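You operate a simulated robot arm through the tools that you are given. There is no shell and no other tool. Be economical: measure what you need, move in short steps, check, and stop when the job is done.

Carry out the task below with a simulated robot arm. There is one attempt and no reset: what you move stays moved.

TASK
Tip the red and yellow tubes out into the waste beaker, then park the arm.
Fine: stand both tubes back where they were; leave the other tubes; spill nothing.
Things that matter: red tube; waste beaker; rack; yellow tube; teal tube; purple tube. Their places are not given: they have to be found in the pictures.

It is judged by the outcome, as a careful person would: the job done as asked, and still so three seconds after it is handed in. It fails if anything else is knocked over, pushed out of place, dropped, spilled or broken.

THE ROBOT
A 6-joint arm with a two-finger parallel gripper, fixed in place. Base frame: the origin is at the foot of the arm, x ahead of it, y to its left, z up; the work surface is at about z = 81.5. Lengths are in cm, angles in rad, forces in N, time in s.
With the tool pointing down near the work surface it reaches from about 24 to 64 cm from the base axis. Its first joint turns from -1.152 to 1.152 rad. Payload 2.7 kg.
Tool frame: the origin (TCP) lies between the finger pads and is the grasp point; the fingertips stand 2.3 cm ahead of it; z points along the fingers, y is the line along which they close. The gripper opens to 9.4 cm. The fingers are 3.8 cm wide and 1 cm thick; the gripper's body (5.4 by 9.6 cm) begins 3.9 cm behind the TCP.
Orientation is told as [roll, pitch, yaw] about the base's x, y, z axes, in that order, counted from this pose: with the fingers straight down and closing along the base's y, the tool's x points along the base's -x, its y along +y and its z along -z.

THE INTERFACE
- The arm moves only by the tool jog_arm. Its argument "moves" is a list of rows, each a list of 2 entries, a list of its own where there are three numbers: the shift along the tool's x, y, z in units of 250 mm (1.0 is 250 mm), then the turn, a rotation vector about the tool's x, y, z in units of 90 degrees (1.0 is 90 degrees). In form: [[[x, y, z], [wx, wy, wz]], ...]. A call has 1 to 8 rows; each row is the pose to reach, as a shift and turn from the pose commanded when the call began, along the tool's axes at that moment. "fingers" is the gripper command, from -1 (fully open) to 1 (shut), values between in proportion, set as the call begins (left out, the last holds). A call with a number of a shift or a turn outside -1 to 1 is refused whole. A row lasts 0.2 s, in which the tool goes at most 5 cm and 0.15 rad; a call with a longer step from one row to the next is refused whole, and so is a gripper value outside its range. A pose out of reach is approached as far as the arm can. The call stops where the force on the tool passes 70 N (or 10 N more than at its start, if that is more) or the arm is blocked; 0.2 s more then pass. The fingers move at their own pace (about 4.5 cm/s each) and stop on an object; they squeeze with about 21 N. The grip force told is the motor's: it shows also when the fingers shut on nothing. Time passes only in rows, and 0.2 s behind the last, so rows that repeat a pose let the fingers close. It gives the time, the measured TCP pose, the force on the tool (base axes), the opening and the grip force at its end, in the units of the frame above (readings bear some noise).
- Cameras (640 x 400 px; columns grow to the right, rows downward): "scene" is fixed at [7.62, -42.78, 141.33]; the picture's right is [0.79, -0.62, 0.00], its down [-0.30, -0.39, -0.87] and it looks along [0.53, 0.69, -0.49] (base axes); focal length 374 px, centre (320, 200). "wrist" rides on the gripper at [-3.9, 0, -4.4] in the tool frame; the picture's right is [0.00, -1.00, 0.00], its down [0.97, 0.00, -0.24] and it looks along [0.24, 0.00, 0.97] (tool axes); focal length 218 px, centre (320, 200).
- camera(camera): a new picture of that camera. No time passes.
- probe_pixels(camera, pixels): for up to 12 pixels [column, row] of the newest picture of that camera ("zoom" is the newest enlarged one), the place [x, y, z] in the base frame of the surface seen there, good to about 0.3 cm. No time passes.
- enlarge(camera, box): a new picture of the part [left, top, right, bottom] of that camera's present view, enlarged. No time passes.
- finish_job(): hands the job in; it is judged then, once.

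Work in short steps. Measure before you move; look again where a grasp or a placing could have gone wrong, and mend it. You have 80 turns and 34 pictures in all, the two below and enlarged ones among them. Open the gripper and draw the arm clear of the work before you hand the job in, unless the task says otherwise; then end with one line.

The tools are called by a JSON object that holds its "api" and its "payload". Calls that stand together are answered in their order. jog_arm: Moves the arm, as the interface text tells. Its arguments: {"type":"object","properties":{"moves":{"type":"array","items":{"type":"array"}},"fingers":{"type":"number"}},"required":["moves"]} The other tools are called the same way: camera (camera) takes a picture; probe_pixels (camera, pixels) gives the place of the surface under pixels of a picture; enlarge (camera, box) takes an enlarged picture of a part of a camera's view; finish_job () hands the job in.

At the start:

```text
time: 0.0
ee_pos: [42.35, 2.12, 121.53]
tool_rot: [0.002, -0.002, 0.0]
wrist_force: [0.7, -0.4, -0.2]
gripper_width: 9.39
gripper_force: 0.0
```

scene: 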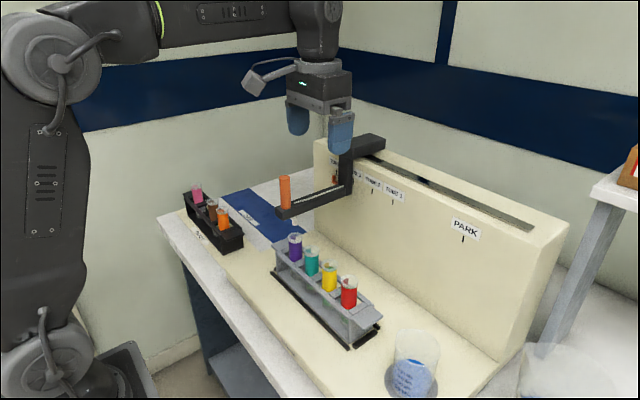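
wrist: 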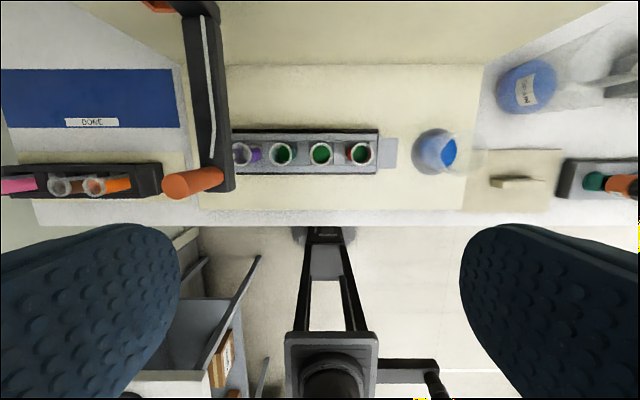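

I start by enlarging the scene around the rack and the slot with its labels, and around the beaker.

{"api": "enlarge", "payload": {"camera": "scene", "box": [260, 120, 500, 270]}}

{"api": "enlarge", "payload": {"camera": "scene", "box": [250, 220, 490, 400]}}

```text
2.67 times, centred on (380, 195) of scene
```

zoom: 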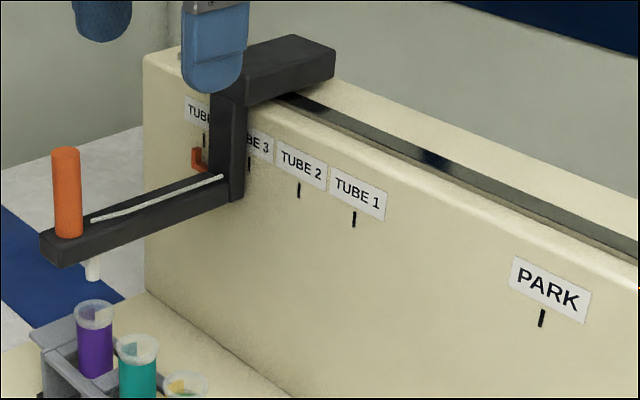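

```text
2.22 times, centred on (370, 310) of scene
```

zoom: 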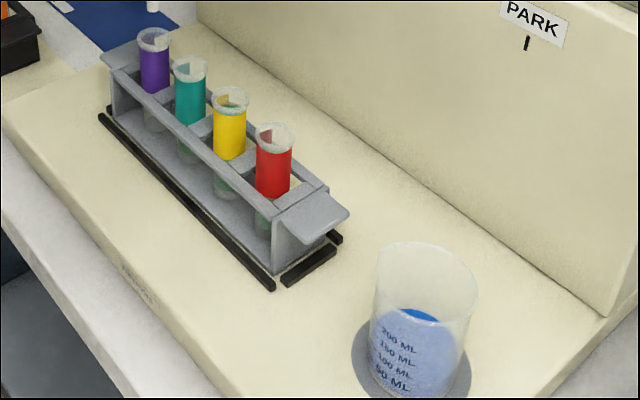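

The slot machine has its own dispensing arm with a pointer and a PARK label, so "park the arm" most likely means that slider. Now I measure the tubes, beaker and slider.

{"api": "probe_pixels", "payload": {"camera": "wrist", "pixels": [[361, 142], [361, 165], [321, 142], [321, 165], [284, 142], [246, 142], [436, 131], [436, 172], [414, 152], [300, 132], [300, 172], [390, 153]]}}

{"api": "probe_pixels", "payload": {"camera": "scene", "pixels": [[349, 278], [349, 297], [330, 264], [330, 281], [312, 252], [295, 236], [396, 332], [417, 329], [437, 340], [285, 180], [285, 205], [295, 220]]}}

{"api": "probe_pixels", "payload": {"camera": "zoom", "pixels": [[274, 175], [230, 135], [275, 127], [310, 210], [230, 170], [293, 215], [230, 92], [370, 350], [420, 290], [375, 260], [475, 280], [425, 244]]}}

{"api": "camera", "payload": {"camera": "scene"}}

```text
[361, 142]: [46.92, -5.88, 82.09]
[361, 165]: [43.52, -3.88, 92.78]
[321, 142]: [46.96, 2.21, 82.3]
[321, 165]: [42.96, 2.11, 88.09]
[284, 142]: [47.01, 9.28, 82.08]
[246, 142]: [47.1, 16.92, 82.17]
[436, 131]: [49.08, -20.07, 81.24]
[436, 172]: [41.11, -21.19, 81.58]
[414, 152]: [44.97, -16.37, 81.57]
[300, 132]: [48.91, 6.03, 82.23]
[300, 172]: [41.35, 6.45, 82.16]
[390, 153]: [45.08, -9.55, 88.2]
```

```text
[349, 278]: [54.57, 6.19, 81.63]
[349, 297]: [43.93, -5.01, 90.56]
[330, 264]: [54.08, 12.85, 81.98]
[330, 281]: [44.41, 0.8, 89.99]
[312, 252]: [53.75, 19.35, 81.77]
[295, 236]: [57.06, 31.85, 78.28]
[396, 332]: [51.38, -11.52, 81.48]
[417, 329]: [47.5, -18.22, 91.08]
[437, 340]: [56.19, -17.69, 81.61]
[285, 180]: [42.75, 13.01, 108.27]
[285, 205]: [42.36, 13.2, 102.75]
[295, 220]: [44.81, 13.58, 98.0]
```

```text
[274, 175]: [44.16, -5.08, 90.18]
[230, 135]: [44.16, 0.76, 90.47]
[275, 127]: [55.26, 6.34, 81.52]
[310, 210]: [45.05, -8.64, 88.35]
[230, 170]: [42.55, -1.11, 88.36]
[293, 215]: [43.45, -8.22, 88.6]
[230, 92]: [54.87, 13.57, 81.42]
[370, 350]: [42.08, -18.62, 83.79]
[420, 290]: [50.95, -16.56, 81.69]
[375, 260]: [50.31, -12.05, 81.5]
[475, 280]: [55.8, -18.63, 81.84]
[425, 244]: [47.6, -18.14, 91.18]
```

```text
29 pictures are left
```

scene: 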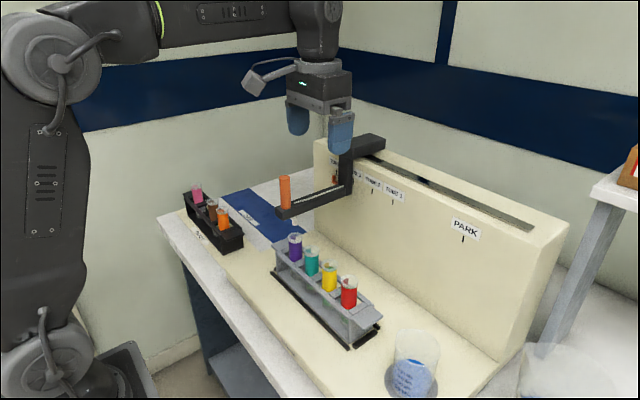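

Red tube axis is about (45.2, -3.7), yellow (45.2, 2.0), rims at z≈94, rack rail at z≈88.3. The beaker is near (45, -20.5). A side grasp keeps the mouths clear of the gripper, so I pitch the tool toward horizontal while high up.

{"api": "jog_arm", "payload": {"moves": [[[0.02, -0.03, 0.05], [0, -0.0875, 0]], [[0.04, -0.06, 0.1], [0, -0.175, 0]], [[0.06, -0.09, 0.15], [0, -0.2625, 0]], [[0.08, -0.12, 0.2], [0, -0.35, 0]], [[0.1, -0.15, 0.25], [0, -0.4375, 0]], [[0.12, -0.18, 0.3], [0, -0.525, 0]], [[0.14, -0.21, 0.35], [0, -0.6125, 0]], [[0.16, -0.233, 0.4], [0, -0.7, 0]]]}}

```text
time: 1.8
ee_pos: [38.37, -3.72, 111.59]
tool_rot: [0.001, -1.102, -0.001]
wrist_force: [1.0, -0.1, -0.2]
gripper_width: 9.39
gripper_force: 0.0
out of reach, approached as far as the arm can: row 7
```

Reached 63° pitch with a reach warning; I move outward in x by 7 cm and continue the pitch to horizontal to see what is reachable.

{"api": "jog_arm", "payload": {"moves": [[[-0.032, 0, 0.0625], [0, 0, 0]], [[-0.064, 0, 0.125], [0, -0.075, 0]], [[-0.096, 0, 0.188], [0, -0.15, 0]], [[-0.127, 0, 0.25], [0, -0.225, 0]], [[-0.127, 0, 0.25], [0, -0.3, 0]]]}}

```text
time: 3.0
ee_pos: [45.3, -3.7, 111.54]
tool_rot: [2.606, -1.568, -2.607]
wrist_force: [0.0, -0.4, -0.8]
gripper_width: 9.39
gripper_force: 0.1
```

Horizontal at (45.3, -3.7, 111.5). I lower to z≈101 and look.

{"api": "jog_arm", "payload": {"moves": [[[0.11, 0, 0], [0, 0, 0]], [[0.22, 0, 0], [0, 0, 0]], [[0.33, 0, 0], [0, 0, 0]], [[0.42, 0, 0], [0, 0, 0]], [[0.42, 0, 0], [0, 0, 0]]], "fingers": 0}}

{"api": "camera", "payload": {"camera": "wrist"}}

{"api": "camera", "payload": {"camera": "scene"}}

```text
time: 4.2
ee_pos: [45.45, -3.71, 101.16]
tool_rot: [2.611, -1.57, -2.613]
wrist_force: [-0.1, -0.2, -0.3]
gripper_width: 4.69
gripper_force: 0.1
```

```text
28 pictures are left
```

wrist: 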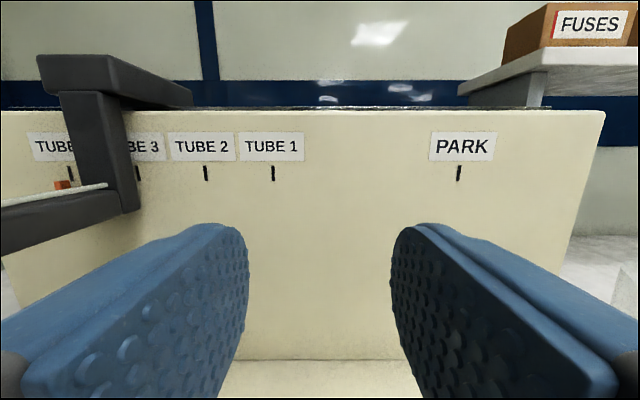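

```text
27 pictures are left
```

scene: 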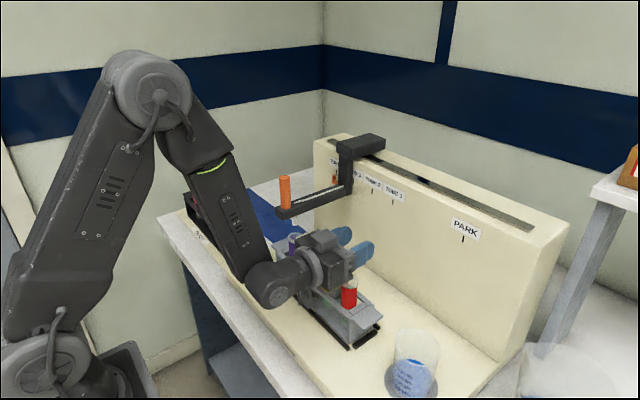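

The scene shows the gripper over the red tube. I narrow the fingers to ~4.3 cm and descend straight around the red tube to z≈91.8, then look before closing.

{"api": "jog_arm", "payload": {"moves": [[[0.0, 0, -0.008], [0, 0, 0]], [[0.1, 0, -0.008], [0, 0, 0]], [[0.18, 0, -0.008], [0, 0, 0]], [[0.24, 0, -0.008], [0, 0, 0]]], "fingers": 0.08}}

{"api": "camera", "payload": {"camera": "wrist"}}

{"api": "enlarge", "payload": {"camera": "scene", "box": [250, 200, 410, 360]}}

```text
time: 5.2
ee_pos: [45.19, -3.59, 94.92]
tool_rot: [2.545, -1.57, -2.546]
wrist_force: [0.1, 0.5, -0.2]
gripper_width: 4.36
gripper_force: 0.1
```

```text
26 pictures are left
```

wrist: 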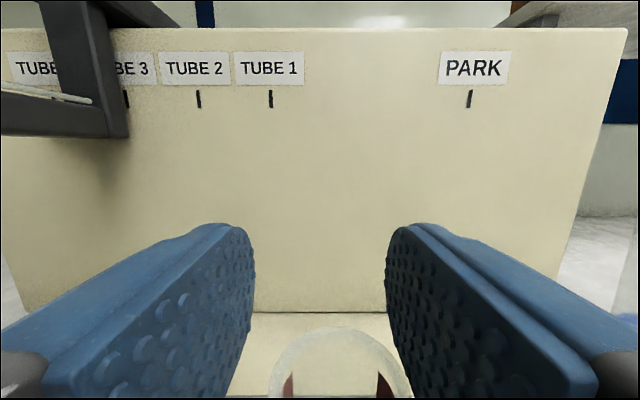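

```text
2.50 times, centred on (330, 280) of scene
```

zoom: 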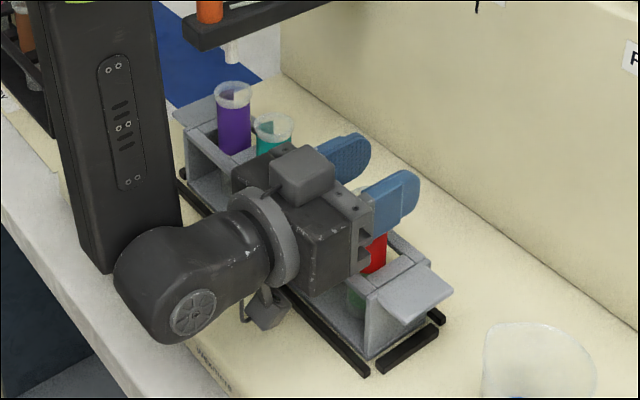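

In the wrist picture the rim spans columns ~268–412, centre 340, so the tube lies ~0.5 cm further to -y than the fingers' centre. I correct that first at this height and check.

{"api": "jog_arm", "payload": {"moves": [[[-0.01, -0.01, 0], [0, 0, 0]], [[-0.01, -0.02, 0], [0, 0, 0]], [[0.02, -0.02, 0], [0, 0, 0]]]}}

{"api": "camera", "payload": {"camera": "wrist"}}

```text
time: 6.0
ee_pos: [45.22, -3.97, 94.6]
tool_rot: [1.987, -1.569, -1.986]
wrist_force: [0.4, -0.1, 0.1]
gripper_width: 4.33
gripper_force: 0.0
```

```text
24 pictures are left
```

wrist: 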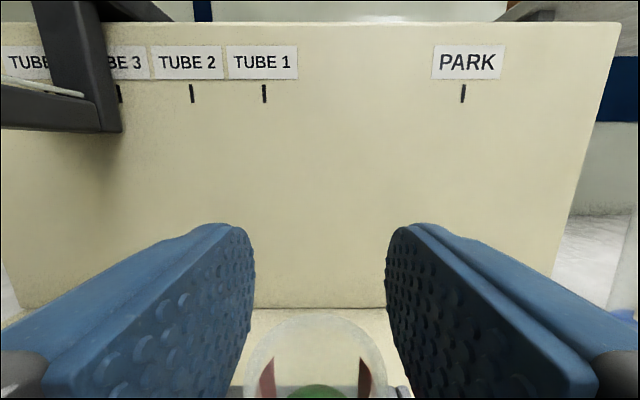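

Rim now centred (~320). I descend to z≈91.8.

{"api": "jog_arm", "payload": {"moves": [[[0.04, 0, 0], [0, 0, 0]], [[0.08, 0, 0], [0, 0, 0]], [[0.112, 0, 0], [0, 0, 0]], [[0.112, 0, 0], [0, 0, 0]]]}}

{"api": "camera", "payload": {"camera": "wrist"}}

```text
time: 6.7
ee_pos: [45.12, -4.21, 93.12]
tool_rot: [2.812, -1.553, -2.817]
wrist_force: [-11.4, -0.2, 20.2]
gripper_width: 4.33
gripper_force: 0.2
stopped in row 3: the force on the tool passed its limit (the readings are from after the stop); the commanded pose is now the measured one
```

```text
23 pictures are left
```

wrist: 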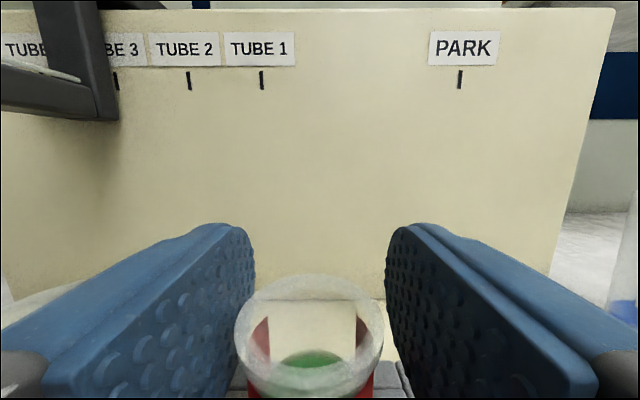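

The descent was stopped at z=93.1 by ~20 N upward. I look at what touches.

{"api": "enlarge", "payload": {"camera": "scene", "box": [210, 200, 410, 360]}}

```text
2.50 times, centred on (310, 280) of scene
```

zoom: 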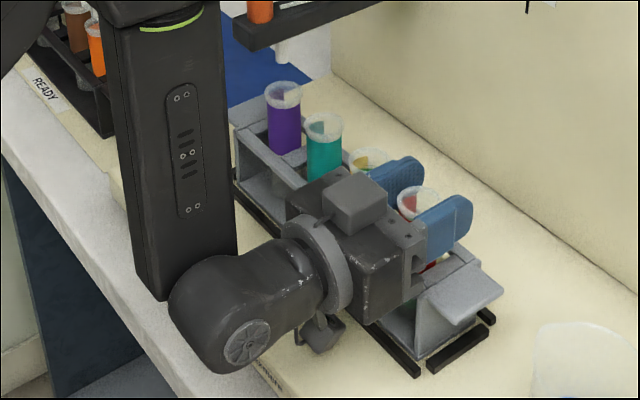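

The wrist/forearm end seems to touch the table behind the tool. I back up 2 cm, pitch the tool ~14° downwards to raise the wrist, and recheck.

{"api": "jog_arm", "payload": {"moves": [[[-0.04, 0.004, 0], [0, 0, 0]], [[-0.08, 0.008, 0], [0, 0, 0]], [[-0.08, 0.008, 0], [0, 0.08, 0]], [[-0.08, 0.008, 0], [0, 0.155, 0]], [[-0.08, 0.008, 0], [0, 0.155, 0]]]}}

{"api": "camera", "payload": {"camera": "wrist"}}

```text
time: 7.8
ee_pos: [45.03, -3.96, 95.12]
tool_rot: [0.019, -1.344, -0.022]
wrist_force: [-0.1, 0.3, -0.3]
gripper_width: 4.32
gripper_force: 0.0
```

```text
21 pictures are left
```

wrist: 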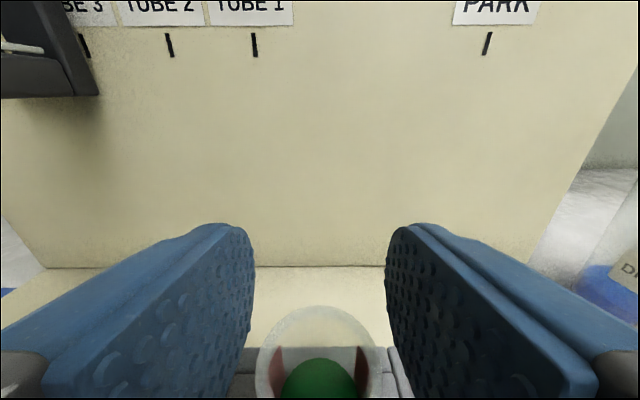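

Centred (255–382). Descend 3.5 cm vertically.

{"api": "jog_arm", "payload": {"moves": [[[0.045, 0, 0.0105], [0, 0, 0]], [[0.09, 0, 0.021], [0, 0, 0]], [[0.136, 0, 0.0315], [0, 0, 0]], [[0.136, 0, 0.0315], [0, 0, 0]]]}}

```text
time: 8.8
ee_pos: [45.1, -4.07, 91.55]
tool_rot: [0.02, -1.342, -0.024]
wrist_force: [0.1, -0.1, -0.3]
gripper_width: 4.31
gripper_force: 0.0
```

Clear down to z=91.55. I close on the red tube.

{"api": "jog_arm", "payload": {"moves": [[[0, 0, 0], [0, 0, 0]], [[0, 0, 0], [0, 0, 0]], [[0, 0, 0], [0, 0, 0]], [[0, 0, 0], [0, 0, 0]]], "fingers": 1}}

{"api": "camera", "payload": {"camera": "wrist"}}

```text
time: 9.8
ee_pos: [45.09, -3.91, 91.62]
tool_rot: [0.022, -1.345, -0.024]
wrist_force: [-0.2, 0.2, -0.3]
gripper_width: 3.0
gripper_force: 21.0
```

```text
20 pictures are left
```

wrist: 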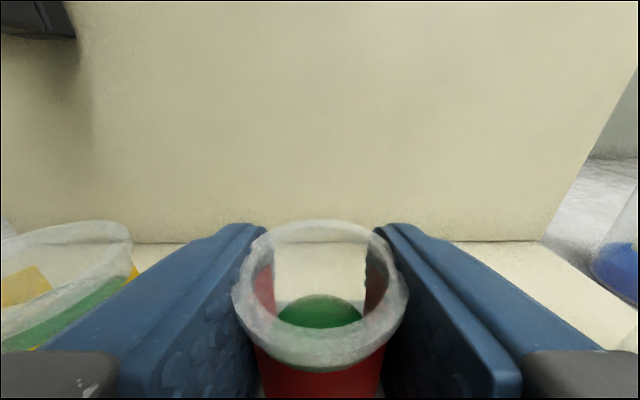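

Gripped, width 3.0; green liquid visible. I lift straight up 12 cm, gently.

{"api": "jog_arm", "payload": {"moves": [[[-0.0585, 0, -0.0135], [0, 0, 0]], [[-0.117, 0, -0.027], [0, 0, 0]], [[-0.1755, 0, -0.0405], [0, 0, 0]], [[-0.234, 0, -0.054], [0, 0, 0]], [[-0.2925, 0, -0.0675], [0, 0, 0]], [[-0.351, 0, -0.081], [0, 0, 0]], [[-0.4095, 0, -0.0945], [0, 0, 0]], [[-0.468, 0, -0.108], [0, 0, 0]]]}}

{"api": "enlarge", "payload": {"camera": "scene", "box": [260, 180, 480, 400]}}

```text
time: 11.7
ee_pos: [44.89, -4.1, 103.7]
tool_rot: [0.019, -1.342, -0.024]
wrist_force: [0.0, 0.3, -0.6]
gripper_width: 2.97
gripper_force: 21.1
```

```text
1.82 times, centred on (370, 290) of scene
```

zoom: 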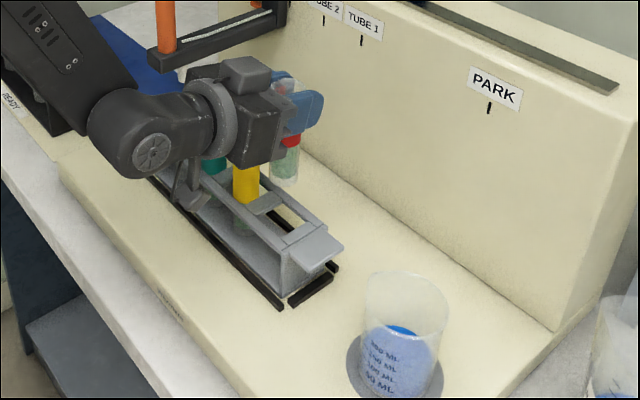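

The tube is held upright. I measure the beaker better before going to it.

{"api": "enlarge", "payload": {"camera": "scene", "box": [360, 300, 480, 400]}}

{"api": "probe_pixels", "payload": {"camera": "zoom", "pixels": [[150, 380], [320, 280], [210, 300], [250, 390], [330, 320], [300, 180], [215, 160], [420, 160], [300, 110], [330, 230], [270, 330], [385, 320]]}}

```text
4.00 times, centred on (420, 350) of scene
```

zoom: 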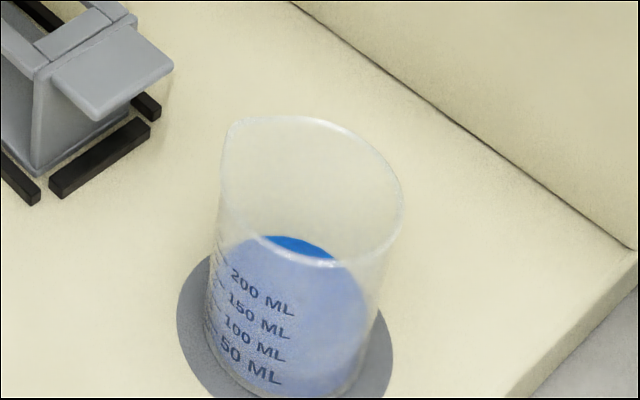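

```text
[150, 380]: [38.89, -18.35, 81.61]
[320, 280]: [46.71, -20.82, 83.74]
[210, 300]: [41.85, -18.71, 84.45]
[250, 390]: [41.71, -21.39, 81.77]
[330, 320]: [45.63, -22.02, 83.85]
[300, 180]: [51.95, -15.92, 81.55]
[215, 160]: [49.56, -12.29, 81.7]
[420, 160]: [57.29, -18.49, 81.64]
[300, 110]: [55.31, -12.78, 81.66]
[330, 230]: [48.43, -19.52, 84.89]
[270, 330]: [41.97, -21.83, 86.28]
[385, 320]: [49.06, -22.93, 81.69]
```

The beaker's centre is about (45.1, -20.4), rim z≈91, inner radius ~3.4. I carry the tube sideways at height to y≈-18.

{"api": "jog_arm", "payload": {"moves": [[[0, -0.06, 0], [0, 0, 0]], [[0, -0.13, 0.0], [0, 0, 0]], [[0, -0.2, 0.0], [0, 0, 0]], [[0, -0.27, 0], [0, 0, 0]], [[0, -0.34, 0.0], [0, 0, 0]], [[0, -0.41, 0.01], [0, 0, 0]], [[0, -0.49, 0.02], [0, 0, 0]], [[0, -0.556, 0.02], [0, 0, 0]]]}}

```text
time: 13.4
ee_pos: [45.5, -17.92, 103.52]
tool_rot: [0.02, -1.341, -0.023]
wrist_force: [-0.6, -0.2, -0.8]
gripper_width: 2.96
gripper_force: 21.0
```

At (45.5,-17.9,103.5). I tilt toward -y by ~0.8 rad while lowering to z≈98.5, then check.

{"api": "jog_arm", "payload": {"moves": [[[0, 0, 0], [0, 0, 0.073]], [[0, 0, 0], [0, 0, 0.146]], [[0.04, 0, 0.009], [0, 0, 0.219]], [[0.08, 0, 0.018], [0, 0, 0.292]], [[0.12, 0, 0.027], [0, 0, 0.365]], [[0.16, 0, 0.036], [0, 0, 0.438]], [[0.195, 0, 0.045], [0, 0, 0.51]]]}}

{"api": "enlarge", "payload": {"camera": "scene", "box": [320, 240, 500, 400]}}

```text
time: 15.1
ee_pos: [45.6, -17.83, 98.55]
tool_rot: [1.259, -0.737, -1.361]
wrist_force: [0.4, 0.5, -0.8]
gripper_width: 2.99
gripper_force: 20.9
```

```text
2.50 times, centred on (410, 320) of scene
```

zoom: 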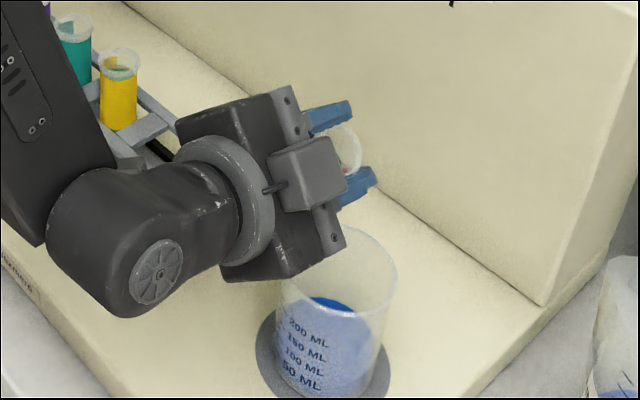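

No spill yet, mouth aimed over the beaker. I continue rolling slowly to about 100°.

{"api": "jog_arm", "payload": {"moves": [[[0, 0, 0], [0, 0, 0.075]], [[0, 0, 0], [0, 0, 0.15]], [[0, 0, 0], [0, 0, 0.225]], [[0, 0, 0], [0, 0, 0.3]], [[0, 0, 0], [0, 0, 0.375]], [[0, 0, 0], [0, 0, 0.45]], [[0, 0, 0], [0, 0, 0.525]], [[0, 0, 0], [0, 0, 0.6]]]}}

{"api": "enlarge", "payload": {"camera": "scene", "box": [320, 240, 500, 400]}}

```text
time: 16.9
ee_pos: [45.45, -17.93, 98.6]
tool_rot: [1.34, 0.173, -1.614]
wrist_force: [0.2, 0.1, -1.2]
gripper_width: 2.94
gripper_force: 20.6
```

```text
2.50 times, centred on (410, 320) of scene
```

zoom: 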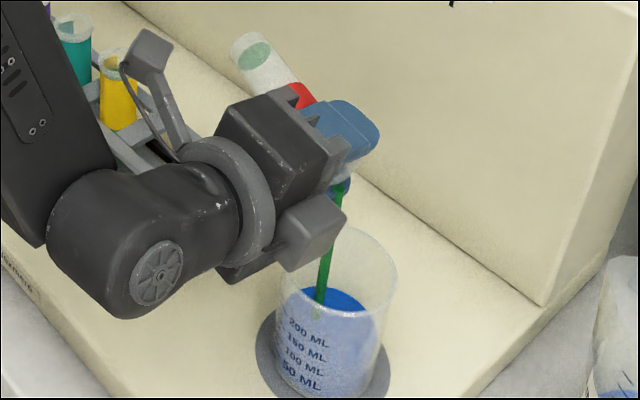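

The green stream falls inside the beaker. I continue to ~140° and hold.

{"api": "jog_arm", "payload": {"moves": [[[0, 0, 0], [0, 0, 0.075]], [[0, 0, 0], [0, 0, 0.15]], [[0, 0, 0], [0, 0, 0.225]], [[0, 0, 0], [0, 0, 0.3]], [[0, 0, 0], [0, 0, 0.375]], [[0, 0, 0], [0, 0, 0.45]], [[0, 0, 0], [0, 0, 0.45]], [[0, 0, 0], [0, 0, 0.45]]]}}

{"api": "jog_arm", "payload": {"moves": [[[0, 0, 0], [0, 0, 0]], [[0, 0, 0], [0, 0, 0]], [[0, 0, 0], [0, 0, 0]], [[0, 0, 0], [0, 0, 0]], [[0, 0, 0], [0, 0, 0]], [[0, 0, 0], [0, 0, 0]]]}}

{"api": "enlarge", "payload": {"camera": "scene", "box": [320, 240, 500, 400]}}

```text
time: 18.6
ee_pos: [45.56, -17.93, 98.47]
tool_rot: [1.219, 0.855, -1.843]
wrist_force: [-0.5, -0.1, -1.7]
gripper_width: 2.88
gripper_force: 21.2
```

```text
time: 20.1
ee_pos: [45.51, -17.95, 98.5]
tool_rot: [1.219, 0.854, -1.842]
wrist_force: [0.1, 0.2, 0.4]
gripper_width: 2.92
gripper_force: 21.0
```

```text
2.50 times, centred on (410, 320) of scene
```

zoom: 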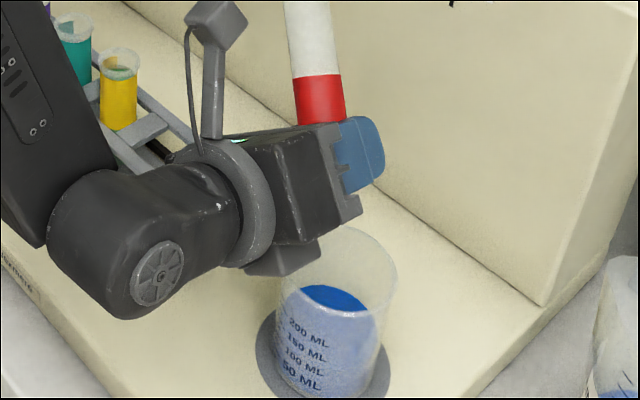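

The tube is empty and no drips are seen. I roll back, staying over the beaker.

{"api": "jog_arm", "payload": {"moves": [[[0, 0, 0], [0, 0, -0.085]], [[0, 0, 0], [0, 0, -0.17]], [[0, 0, 0], [0, 0, -0.255]], [[0, 0, 0], [0, 0, -0.34]], [[0, 0, 0], [0, 0, -0.425]], [[0, 0, 0], [0, 0, -0.51]], [[0, 0, 0], [0, 0, -0.595]], [[0, 0, 0], [0, 0, -0.68]]]}}

{"api": "jog_arm", "payload": {"moves": [[[0, 0, 0], [0, 0, -0.09]], [[0, 0, 0], [0, 0, -0.18]], [[0, 0, 0], [0, 0, -0.27]], [[0, 0, 0], [0, 0, -0.37]]]}}

{"api": "jog_arm", "payload": {"moves": [[[-0.034, 0.035, -0.011], [0, 0, 0]], [[-0.068, 0.07, -0.022], [0, 0, -0.085]], [[-0.102, 0.105, -0.034], [0, 0, -0.17]], [[-0.1357, 0.1398, -0.045], [0, 0, -0.255]], [[-0.1357, 0.1398, -0.045], [0, 0, -0.34]], [[-0.1357, 0.1398, -0.045], [0, 0, -0.425]], [[-0.1357, 0.1398, -0.045], [0, 0, -0.51]], [[-0.1357, 0.1398, -0.045], [0, 0, -0.51]]]}}

```text
time: 21.9
ee_pos: [45.5, -17.92, 98.58]
tool_rot: [1.339, -0.182, -1.532]
wrist_force: [-0.5, -0.1, -0.1]
gripper_width: 2.92
gripper_force: 20.4
```

```text
refused: row 4 steps farther than a row can; nothing moved
```

```text
time: 23.6
ee_pos: [45.29, -20.74, 102.66]
tool_rot: [1.172, -0.949, -1.244]
wrist_force: [-0.3, 0.2, 0.0]
gripper_width: 2.9
gripper_force: 21.5
```

The middle call was refused, so the lift ran with a sideways offset, but nothing was touched: (45.3,-20.7,102.7), roll still 0.37 units. I unroll the rest and check uprightness.

{"api": "jog_arm", "payload": {"moves": [[[0, 0, 0], [0, 0, -0.075]], [[0, 0, 0], [0, 0, -0.15]], [[0, 0, 0], [0, 0, -0.225]], [[0, 0, 0], [0, 0, -0.3]], [[0, 0, 0], [0, 0, -0.37]]]}}

```text
time: 24.9
ee_pos: [45.4, -20.69, 102.69]
tool_rot: [0.011, -1.344, -0.014]
wrist_force: [-0.2, -0.4, 0.3]
gripper_width: 2.91
gripper_force: 21.4
```

Upright again. I return over the red tube's place.

{"api": "jog_arm", "payload": {"moves": [[[-0.0322, 0.02, 0], [0, 0, 0]], [[-0.0322, 0.11, 0], [0, 0, 0]], [[-0.0322, 0.2, 0], [0, 0, 0]], [[-0.0322, 0.3, -0.01], [0, 0, 0]], [[-0.0322, 0.4, -0.02], [0, 0, 0]], [[-0.0322, 0.5, -0.02], [0, 0, 0]], [[-0.0322, 0.6, -0.02], [0, 0, 0]], [[-0.0322, 0.663, -0.02], [0, 0, 0]]]}}

{"api": "jog_arm", "payload": {"moves": [[[0.06, 0, 0.01385], [0, 0, 0]], [[0.12, 0, 0.0277], [0, 0, 0]], [[0.16, 0, 0.0369], [0, 0, 0]], [[0.16, 0, 0.0369], [0, 0, 0]]]}}

{"api": "enlarge", "payload": {"camera": "scene", "box": [260, 200, 420, 360]}}

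```text
time: 26.6
ee_pos: [45.21, -4.05, 103.67]
tool_rot: [0.022, -1.343, -0.025]
wrist_force: [-0.3, -0.3, 0.1]
gripper_width: 2.92
gripper_force: 21.0
```

```text
time: 27.6
ee_pos: [45.07, -4.13, 99.68]
tool_rot: [0.02, -1.343, -0.026]
wrist_force: [0.1, -0.4, 0.5]
gripper_width: 2.95
gripper_force: 21.0
```

```text
2.50 times, centred on (340, 280) of scene
```

zoom: 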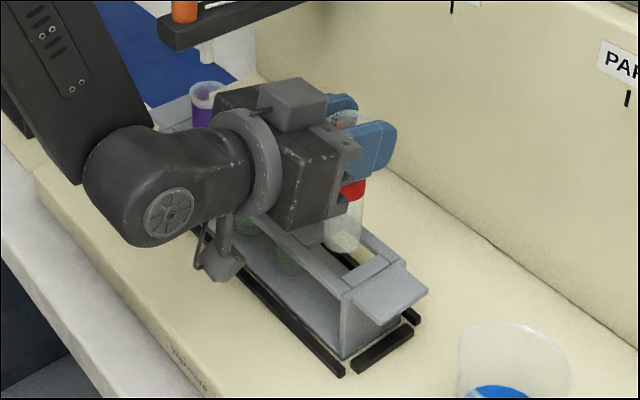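

Tube is above its hole. I continue down slowly to the original height.

{"api": "jog_arm", "payload": {"moves": [[[0.044, 0, 0.0102], [0, 0, 0]], [[0.088, 0, 0.0203], [0, 0, 0]], [[0.132, 0, 0.0305], [0, 0, 0]], [[0.176, 0, 0.0406], [0, 0, 0]], [[0.22, 0, 0.0508], [0, 0, 0]], [[0.264, 0, 0.0609], [0, 0, 0]], [[0.304, 0, 0.0702], [0, 0, 0]], [[0.304, 0, 0.0702], [0, 0, 0]]]}}

{"api": "camera", "payload": {"camera": "wrist"}}

```text
time: 29.4
ee_pos: [45.14, -4.01, 91.86]
tool_rot: [0.023, -1.348, -0.026]
wrist_force: [2.0, -0.5, 13.0]
gripper_width: 2.96
gripper_force: 20.4
```

```text
13 pictures are left
```

wrist: 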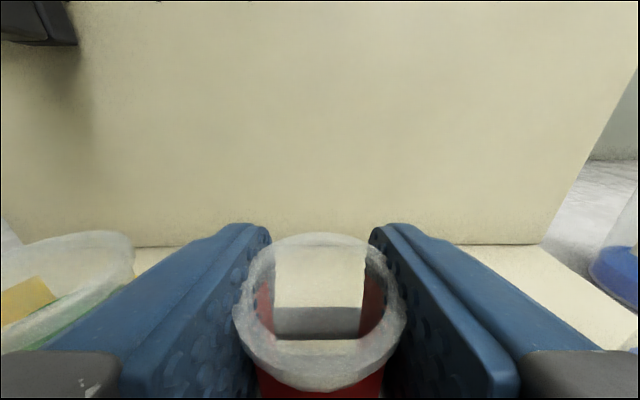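

13 N up and rim slightly lower in the grip: the tube's bottom is seated in the rack. I open to 4.3 cm and rise.

{"api": "jog_arm", "payload": {"moves": [[[0, 0, 0], [0, 0, 0]], [[0, 0, 0], [0, 0, 0]], [[0, 0, 0], [0, 0, 0]]], "fingers": 0.08}}

{"api": "jog_arm", "payload": {"moves": [[[-0.05, 0, -0.0115], [0, 0, 0]], [[-0.1, 0, -0.023], [0, 0, 0]], [[-0.15, 0, -0.0346], [0, 0, 0]], [[-0.2, 0, -0.0462], [0, 0, 0]], [[-0.2, 0, -0.0462], [0, 0, 0]]]}}

{"api": "jog_arm", "payload": {"moves": [[[0, 0.06, 0], [0, 0, 0]], [[0, 0.12, 0], [0, 0, 0]], [[0, 0.18, 0], [0, 0, 0]], [[0.04, 0.228, 0.01], [0, 0, 0]], [[0.054, 0.228, 0.0124], [0, 0, 0]], [[0.054, 0.228, 0.0124], [0, 0, 0]]]}}

{"api": "camera", "payload": {"camera": "wrist"}}

```text
time: 30.2
ee_pos: [45.08, -4.06, 91.75]
tool_rot: [0.022, -1.341, -0.023]
wrist_force: [1.1, 0.7, -0.4]
gripper_width: 4.33
gripper_force: 0.1
```

```text
time: 31.4
ee_pos: [45.21, -4.06, 96.82]
tool_rot: [0.021, -1.342, -0.025]
wrist_force: [-0.2, -0.6, -0.2]
gripper_width: 4.34
gripper_force: 0.1
```

```text
time: 32.9
ee_pos: [45.16, 1.76, 95.35]
tool_rot: [0.022, -1.344, -0.025]
wrist_force: [-0.2, 0.4, -0.2]
gripper_width: 4.3
gripper_force: 0.1
```

```text
12 pictures are left
```

wrist: 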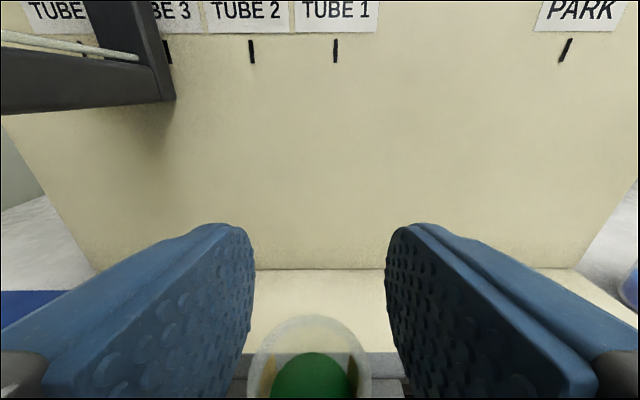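

Yellow rim spans 246–373 (centre ~309), so I shift +0.28 cm in y, then descend to z≈91.6 and close.

{"api": "jog_arm", "payload": {"moves": [[[0, 0.011, 0], [0, 0, 0]], [[0.05, 0.011, 0.0116], [0, 0, 0]], [[0.1, 0.011, 0.0231], [0, 0, 0]], [[0.146, 0.011, 0.0338], [0, 0, 0]], [[0.146, 0.011, 0.0338], [0, 0, 0]]]}}

{"api": "camera", "payload": {"camera": "wrist"}}

```text
time: 34.0
ee_pos: [45.04, 1.94, 91.8]
tool_rot: [0.022, -1.345, -0.024]
wrist_force: [0.0, -0.1, 0.5]
gripper_width: 4.31
gripper_force: 0.0
```

```text
11 pictures are left
```

wrist: 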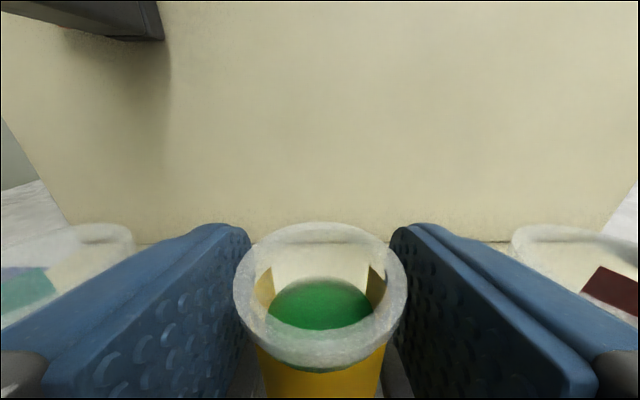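

Centred, neighbours clear. Close and lift 12 cm.

{"api": "jog_arm", "payload": {"moves": [[[0, 0, 0], [0, 0, 0]], [[0, 0, 0], [0, 0, 0]], [[0, 0, 0], [0, 0, 0]], [[0, 0, 0], [0, 0, 0]]], "fingers": 1}}

{"api": "jog_arm", "payload": {"moves": [[[-0.0585, 0, -0.0135], [0, 0, 0]], [[-0.117, 0, -0.027], [0, 0, 0]], [[-0.1755, 0, -0.0405], [0, 0, 0]], [[-0.234, 0, -0.054], [0, 0, 0]], [[-0.2925, 0, -0.0675], [0, 0, 0]], [[-0.351, 0, -0.081], [0, 0, 0]], [[-0.4095, 0, -0.0945], [0, 0, 0]], [[-0.468, 0, -0.108], [0, 0, 0]]]}}

{"api": "enlarge", "payload": {"camera": "scene", "box": [260, 180, 460, 360]}}

```text
time: 35.0
ee_pos: [44.97, 1.93, 91.7]
tool_rot: [0.022, -1.344, -0.024]
wrist_force: [0.3, -0.6, -0.7]
gripper_width: 2.98
gripper_force: 20.2
```

```text
time: 36.9
ee_pos: [45.19, 1.81, 103.89]
tool_rot: [0.021, -1.343, -0.024]
wrist_force: [-0.5, 0.3, -1.5]
gripper_width: 2.96
gripper_force: 20.5
```

```text
2.22 times, centred on (360, 270) of scene
```

zoom: 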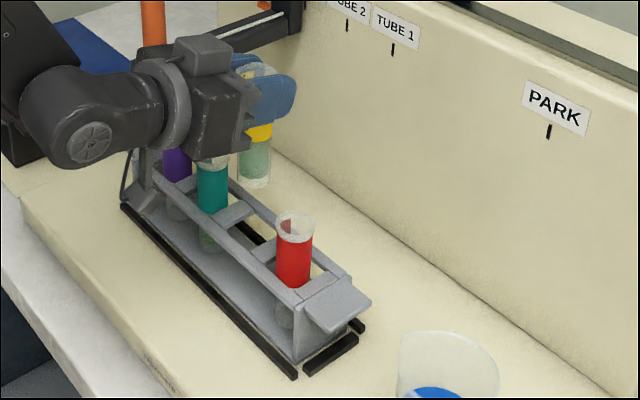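

Red stands properly. I rise 2 cm more to clear red's rim, then carry yellow toward the beaker.

{"api": "jog_arm", "payload": {"moves": [[[-0.039, 0, -0.009], [0, 0, 0]], [[-0.078, 0, -0.018], [0, 0, 0]], [[-0.078, -0.07, -0.018], [0, 0, 0]], [[-0.078, -0.14, -0.018], [0, 0, 0]], [[-0.078, -0.21, -0.018], [0, 0, 0]], [[-0.078, -0.28, -0.018], [0, 0, 0]], [[-0.078, -0.35, -0.018], [0, 0, 0]], [[-0.078, -0.42, -0.018], [0, 0, 0]]]}}

{"api": "jog_arm", "payload": {"moves": [[[0, -0.07, 0], [0, 0, 0]], [[0, -0.14, 0], [0, 0, 0]], [[0, -0.21, 0], [0, 0, 0]], [[0, -0.28, 0.01], [0, 0, 0]], [[0.039, -0.34, 0.029], [0, 0, 0]], [[0.078, -0.374, 0.038], [0, 0, 0]], [[0.078, -0.374, 0.038], [0, 0, 0]]]}}

```text
time: 38.6
ee_pos: [45.12, -8.53, 105.74]
tool_rot: [0.023, -1.344, -0.027]
wrist_force: [1.2, 1.0, -0.4]
gripper_width: 2.98
gripper_force: 21.1
```

```text
time: 40.2
ee_pos: [45.49, -17.97, 103.43]
tool_rot: [0.019, -1.344, -0.024]
wrist_force: [0.6, -0.8, -0.8]
gripper_width: 2.97
gripper_force: 21.1
```

Same pose as for red. I tilt with the same motion, slightly slower, lowering early.

{"api": "jog_arm", "payload": {"moves": [[[0, 0, 0], [0, 0, 0.073]], [[0, 0, 0], [0, 0, 0.146]], [[0.04, 0, 0.009], [0, 0, 0.219]], [[0.08, 0, 0.018], [0, 0, 0.292]], [[0.12, 0, 0.027], [0, 0, 0.365]], [[0.16, 0, 0.036], [0, 0, 0.438]], [[0.195, 0, 0.045], [0, 0, 0.51]]]}}

{"api": "jog_arm", "payload": {"moves": [[[0, 0, 0], [0, 0, 0.06]], [[0, 0, 0], [0, 0, 0.12]], [[0, 0, 0], [0, 0, 0.18]], [[0, 0, 0], [0, 0, 0.24]], [[0, 0, 0], [0, 0, 0.3]], [[0, 0, 0], [0, 0, 0.36]], [[0, 0, 0], [0, 0, 0.42]], [[0, 0, 0], [0, 0, 0.48]]]}}

{"api": "enlarge", "payload": {"camera": "scene", "box": [320, 240, 500, 400]}}

```text
time: 41.9
ee_pos: [45.57, -17.81, 98.57]
tool_rot: [1.259, -0.737, -1.36]
wrist_force: [0.2, 0.0, -0.8]
gripper_width: 2.98
gripper_force: 21.2
```

```text
time: 43.6
ee_pos: [45.51, -17.94, 98.55]
tool_rot: [1.343, -0.009, -1.571]
wrist_force: [1.0, -1.0, -0.8]
gripper_width: 2.96
gripper_force: 20.5
```

```text
2.50 times, centred on (410, 320) of scene
```

zoom: 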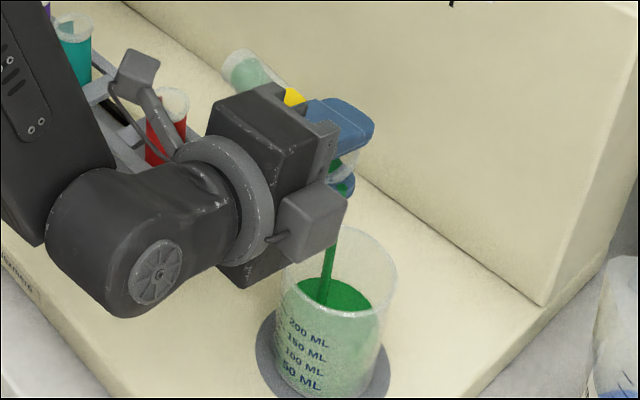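

Pouring into the beaker. I continue to ~140° and hold.

{"api": "jog_arm", "payload": {"moves": [[[0, 0, 0], [0, 0, 0.07]], [[0, 0, 0], [0, 0, 0.14]], [[0, 0, 0], [0, 0, 0.21]], [[0, 0, 0], [0, 0, 0.28]], [[0, 0, 0], [0, 0, 0.35]], [[0, 0, 0], [0, 0, 0.42]], [[0, 0, 0], [0, 0, 0.5]], [[0, 0, 0], [0, 0, 0.57]]]}}

{"api": "jog_arm", "payload": {"moves": [[[0, 0, 0], [0, 0, 0]], [[0, 0, 0], [0, 0, 0]], [[0, 0, 0], [0, 0, 0]], [[0, 0, 0], [0, 0, 0]], [[0, 0, 0], [0, 0, 0]], [[0, 0, 0], [0, 0, 0]], [[0, 0, 0], [0, 0, 0]], [[0, 0, 0], [0, 0, 0]]]}}

{"api": "enlarge", "payload": {"camera": "scene", "box": [320, 240, 500, 400]}}

```text
time: 45.5
ee_pos: [45.47, -17.78, 98.54]
tool_rot: [1.219, 0.856, -1.843]
wrist_force: [-0.3, 0.0, -0.6]
gripper_width: 2.9
gripper_force: 21.2
```

```text
time: 47.2
ee_pos: [45.51, -17.8, 98.58]
tool_rot: [1.219, 0.854, -1.842]
wrist_force: [0.5, -0.4, 0.4]
gripper_width: 2.9
gripper_force: 21.7
```

```text
2.50 times, centred on (410, 320) of scene
```

zoom: 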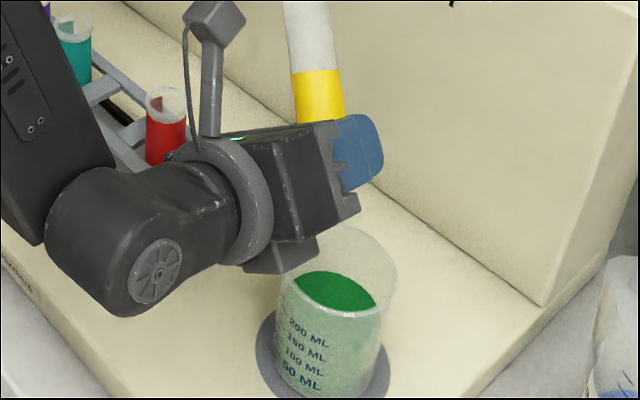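

Yellow is empty. I roll back in steps, then lift upright to z≈105.5.

{"api": "jog_arm", "payload": {"moves": [[[0, 0, 0], [0, 0, -0.085]], [[0, 0, 0], [0, 0, -0.17]], [[0, 0, 0], [0, 0, -0.255]], [[0, 0, 0], [0, 0, -0.34]], [[0, 0, 0], [0, 0, -0.425]], [[0, 0, 0], [0, 0, -0.51]], [[0, 0, 0], [0, 0, -0.595]], [[0, 0, 0], [0, 0, -0.68]]]}}

{"api": "jog_arm", "payload": {"moves": [[[0, 0, 0], [0, 0, -0.074]], [[0, 0, 0], [0, 0, -0.148]], [[0, 0, 0], [0, 0, -0.222]], [[0, 0, 0], [0, 0, -0.296]], [[0, 0, 0], [0, 0, -0.37]]]}}

```text
time: 49.0
ee_pos: [45.54, -17.75, 98.59]
tool_rot: [1.339, -0.18, -1.531]
wrist_force: [-0.6, 0.5, -0.1]
gripper_width: 2.94
gripper_force: 21.1
```

```text
time: 50.2
ee_pos: [45.46, -17.83, 98.5]
tool_rot: [1.258, -0.742, -1.359]
wrist_force: [-1.0, 0.4, 0.4]
gripper_width: 2.92
gripper_force: 20.4
```

{"api": "jog_arm", "payload": {"moves": [[[-0.048, 0.049, -0.016], [0, 0, 0]], [[-0.095, 0.098, -0.032], [0, 0, -0.07]], [[-0.143, 0.147, -0.047], [0, 0, -0.15]], [[-0.19, 0.1957, -0.063], [0, 0, -0.225]], [[-0.19, 0.1957, -0.063], [0, 0, -0.3]], [[-0.19, 0.1957, -0.063], [0, 0, -0.375]], [[-0.19, 0.1957, -0.063], [0, 0, -0.45]], [[-0.19, 0.1957, -0.063], [0, 0, -0.51]]]}}

```text
time: 52.0
ee_pos: [45.56, -17.95, 105.51]
tool_rot: [0.01, -1.345, -0.015]
wrist_force: [1.0, 0.2, -1.0]
gripper_width: 2.91
gripper_force: 21.1
```

Upright at z=105.5. I carry it back over its hole (+0.794 in y).

{"api": "jog_arm", "payload": {"moves": [[[0, 0.05, 0], [0, 0, 0]], [[0, 0.11, 0], [0, 0, 0]], [[0, 0.17, 0], [0, 0, 0]], [[0, 0.23, -0.01], [0, 0, 0]], [[0, 0.29, -0.02], [0, 0, 0]], [[0, 0.35, -0.02], [0, 0, 0]], [[0, 0.41, -0.02], [0, 0, 0]], [[0, 0.47, -0.02], [0, 0, 0]]]}}

{"api": "jog_arm", "payload": {"moves": [[[0, 0.06, 0], [0, 0, 0]], [[0, 0.12, 0], [0, 0, 0]], [[0, 0.18, 0], [0, 0, 0]], [[0, 0.24, 0], [0, 0, 0]], [[0, 0.29, 0], [0, 0, 0]], [[0, 0.324, 0], [0, 0, 0]], [[0, 0.324, 0], [0, 0, 0]]]}}

{"api": "jog_arm", "payload": {"moves": [[[0.06, 0, 0.0138], [0, 0, 0]], [[0.12, 0, 0.0277], [0, 0, 0]], [[0.18, 0, 0.0415], [0, 0, 0]], [[0.24, 0, 0.0554], [0, 0, 0]], [[0.24, 0, 0.0554], [0, 0, 0]]]}}

{"api": "enlarge", "payload": {"camera": "scene", "box": [260, 200, 420, 360]}}

```text
time: 53.9
ee_pos: [45.04, -6.23, 105.74]
tool_rot: [0.02, -1.343, -0.025]
wrist_force: [0.4, 0.4, 0.3]
gripper_width: 2.92
gripper_force: 21.6
```

```text
time: 55.5
ee_pos: [45.19, 1.89, 105.82]
tool_rot: [0.021, -1.343, -0.024]
wrist_force: [-0.1, 0.8, -0.2]
gripper_width: 2.91
gripper_force: 20.6
```

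```text
time: 56.6
ee_pos: [45.08, 1.91, 99.57]
tool_rot: [0.022, -1.345, -0.028]
wrist_force: [-1.3, 1.3, -0.6]
gripper_width: 2.91
gripper_force: 20.9
```

```text
2.50 times, centred on (340, 280) of scene
```

zoom: 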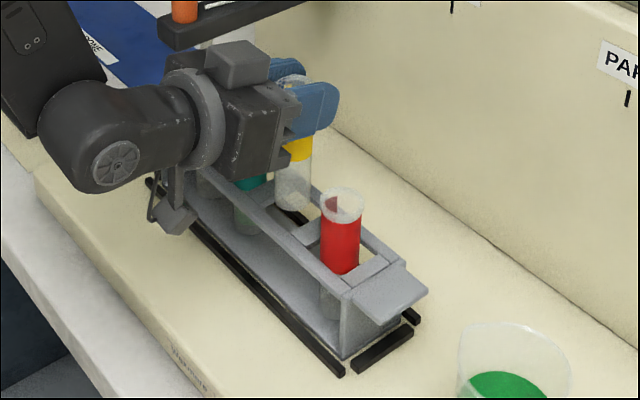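

Aligned. I lower the rest slowly.

{"api": "jog_arm", "payload": {"moves": [[[0.044, 0, 0.0102], [0, 0, 0]], [[0.088, 0, 0.0203], [0, 0, 0]], [[0.132, 0, 0.0305], [0, 0, 0]], [[0.176, 0, 0.0406], [0, 0, 0]], [[0.22, 0, 0.0508], [0, 0, 0]], [[0.264, 0, 0.0609], [0, 0, 0]], [[0.302, 0, 0.0697], [0, 0, 0]], [[0.302, 0, 0.0697], [0, 0, 0]]]}}

{"api": "jog_arm", "payload": {"moves": [[[0, 0, 0], [0, 0, 0]], [[0, 0, 0], [0, 0, 0]], [[0, 0, 0], [0, 0, 0]]], "fingers": 0.08}}

```text
time: 58.5
ee_pos: [45.27, 1.99, 92.0]
tool_rot: [0.026, -1.349, -0.027]
wrist_force: [2.8, 1.2, 11.6]
gripper_width: 2.87
gripper_force: 21.4
```

```text
time: 59.2
ee_pos: [45.08, 1.94, 91.83]
tool_rot: [0.021, -1.341, -0.023]
wrist_force: [0.2, 0.1, -0.7]
gripper_width: 4.33
gripper_force: 0.0
```

Seated (11.6 N) and released. I rise 10 cm and look.

{"api": "jog_arm", "payload": {"moves": [[[-0.05, 0, -0.0115], [0, 0, 0]], [[-0.1, 0, -0.023], [0, 0, 0]], [[-0.16, 0, -0.037], [0, 0, 0]], [[-0.24, 0, -0.0554], [0, 0, 0]], [[-0.32, 0, -0.074], [0, 0, 0]], [[-0.4, 0, -0.0924], [0, 0, 0]], [[-0.48, 0, -0.111], [0, 0, 0]], [[-0.54, 0, -0.125], [0, 0, 0]]]}}

{"api": "camera", "payload": {"camera": "scene"}}

{"api": "probe_pixels", "payload": {"camera": "scene", "pixels": [[285, 183], [285, 202], [310, 208], [281, 214], [345, 190], [333, 200], [463, 238], [392, 199], [372, 190], [350, 150], [375, 146], [354, 174]]}}

```text
time: 61.0
ee_pos: [44.92, 1.91, 105.78]
tool_rot: [0.021, -1.342, -0.028]
wrist_force: [-0.3, -0.3, 0.5]
gripper_width: 4.31
gripper_force: 0.0
```

```text
6 pictures are left
```

scene: 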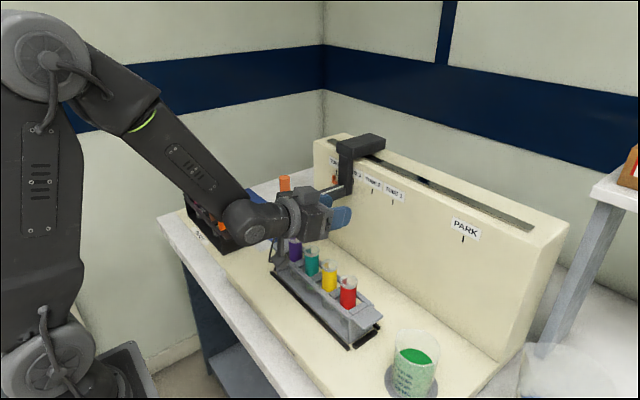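

```text
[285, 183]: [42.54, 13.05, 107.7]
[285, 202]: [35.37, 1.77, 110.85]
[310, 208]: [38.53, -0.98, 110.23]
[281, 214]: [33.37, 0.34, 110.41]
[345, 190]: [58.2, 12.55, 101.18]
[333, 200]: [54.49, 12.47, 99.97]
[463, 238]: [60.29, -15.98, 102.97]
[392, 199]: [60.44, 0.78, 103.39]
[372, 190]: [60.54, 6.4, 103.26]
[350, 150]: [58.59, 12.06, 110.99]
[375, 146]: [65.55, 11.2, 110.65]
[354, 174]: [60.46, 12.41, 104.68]
```

Both tubes stand back; waste beaker holds the green liquid. Now the slider: its orange handle is at about (43.2, 13.9), z 102.5–109; pointer at TUBE 4 (y≈18.5–19) and PARK tick at y≈-16. I rise, move above the handle, open to 5.5 cm and look.

{"api": "jog_arm", "payload": {"moves": [[[-0.1, 0, -0.05], [0, 0, 0]], [[-0.2, 0, -0.1], [0, 0, 0]], [[-0.303, 0, -0.144], [0, 0, 0]], [[-0.303, 0.12, -0.144], [0, 0, 0]], [[-0.303, 0.24, -0.144], [0, 0, 0]], [[-0.303, 0.36, -0.144], [0, 0, 0]], [[-0.303, 0.48, -0.144], [0, 0, 0]], [[-0.303, 0.48, -0.144], [0, 0, 0]]], "fingers": -0.17}}

{"api": "camera", "payload": {"camera": "wrist"}}

{"api": "probe_pixels", "payload": {"camera": "wrist", "pixels": [[320, 390], [320, 370], [320, 350], [300, 390], [340, 390], [320, 300], [300, 370], [340, 370]]}}

```text
time: 62.9
ee_pos: [43.2, 14.15, 113.86]
tool_rot: [0.019, -1.344, -0.023]
wrist_force: [0.5, -0.9, -0.8]
gripper_width: 5.49
gripper_force: 0.1
```

```text
5 pictures are left
```

wrist: 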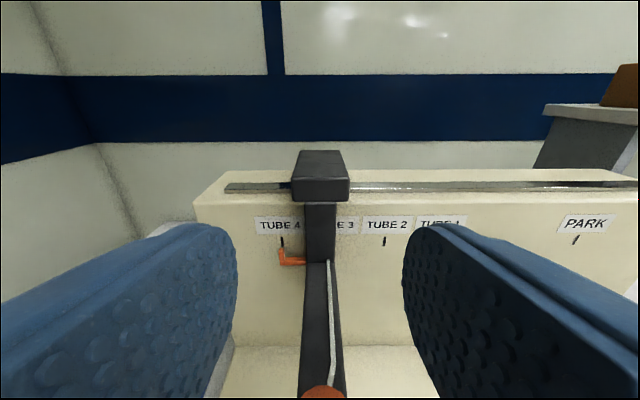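

```text
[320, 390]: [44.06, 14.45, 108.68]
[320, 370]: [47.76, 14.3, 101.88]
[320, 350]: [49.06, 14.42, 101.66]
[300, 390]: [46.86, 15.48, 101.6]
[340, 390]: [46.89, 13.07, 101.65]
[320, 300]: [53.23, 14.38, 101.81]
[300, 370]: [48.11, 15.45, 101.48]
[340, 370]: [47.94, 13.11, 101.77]
```

Handle (top z≈108.7) is centred between the fingers; the orange pointer tip (282,250) is at the TUBE 4 tick. I lower to z≈106.4 and close on the handle.

{"api": "jog_arm", "payload": {"moves": [[[0.08, 0, 0.0185], [0, 0, 0]], [[0.16, 0, 0.037], [0, 0, 0]], [[0.24, 0, 0.0555], [0, 0, 0]], [[0.288, 0, 0.0666], [0, 0, 0]], [[0.288, 0, 0.0666], [0, 0, 0]]]}}

{"api": "jog_arm", "payload": {"moves": [[[0, 0, 0], [0, 0, 0]], [[0, 0, 0], [0, 0, 0]], [[0, 0, 0], [0, 0, 0]], [[0, 0, 0], [0, 0, 0]], [[0, 0, 0], [0, 0, 0]]], "fingers": 1}}

```text
time: 64.0
ee_pos: [43.46, 13.84, 106.6]
tool_rot: [0.021, -1.344, -0.023]
wrist_force: [0.3, -0.1, 0.0]
gripper_width: 5.51
gripper_force: 0.1
```

```text
time: 65.2
ee_pos: [43.47, 13.92, 106.47]
tool_rot: [0.016, -1.343, -0.019]
wrist_force: [0.2, 3.2, 0.6]
gripper_width: 2.15
gripper_force: 45.2
```

Gripped the handle (width 2.15). I slide 4 cm toward -y as a test.

{"api": "jog_arm", "payload": {"moves": [[[0, -0.02, 0], [0, 0, 0]], [[0, -0.05, 0], [0, 0, 0]], [[0, -0.08, 0], [0, 0, 0]], [[0, -0.12, 0], [0, 0, 0]], [[0, -0.16, 0], [0, 0, 0]]]}}

```text
time: 66.5
ee_pos: [43.31, 9.92, 106.61]
tool_rot: [0.021, -1.346, -0.023]
wrist_force: [-14.7, 3.0, 11.9]
gripper_width: 2.18
gripper_force: 45.5
```

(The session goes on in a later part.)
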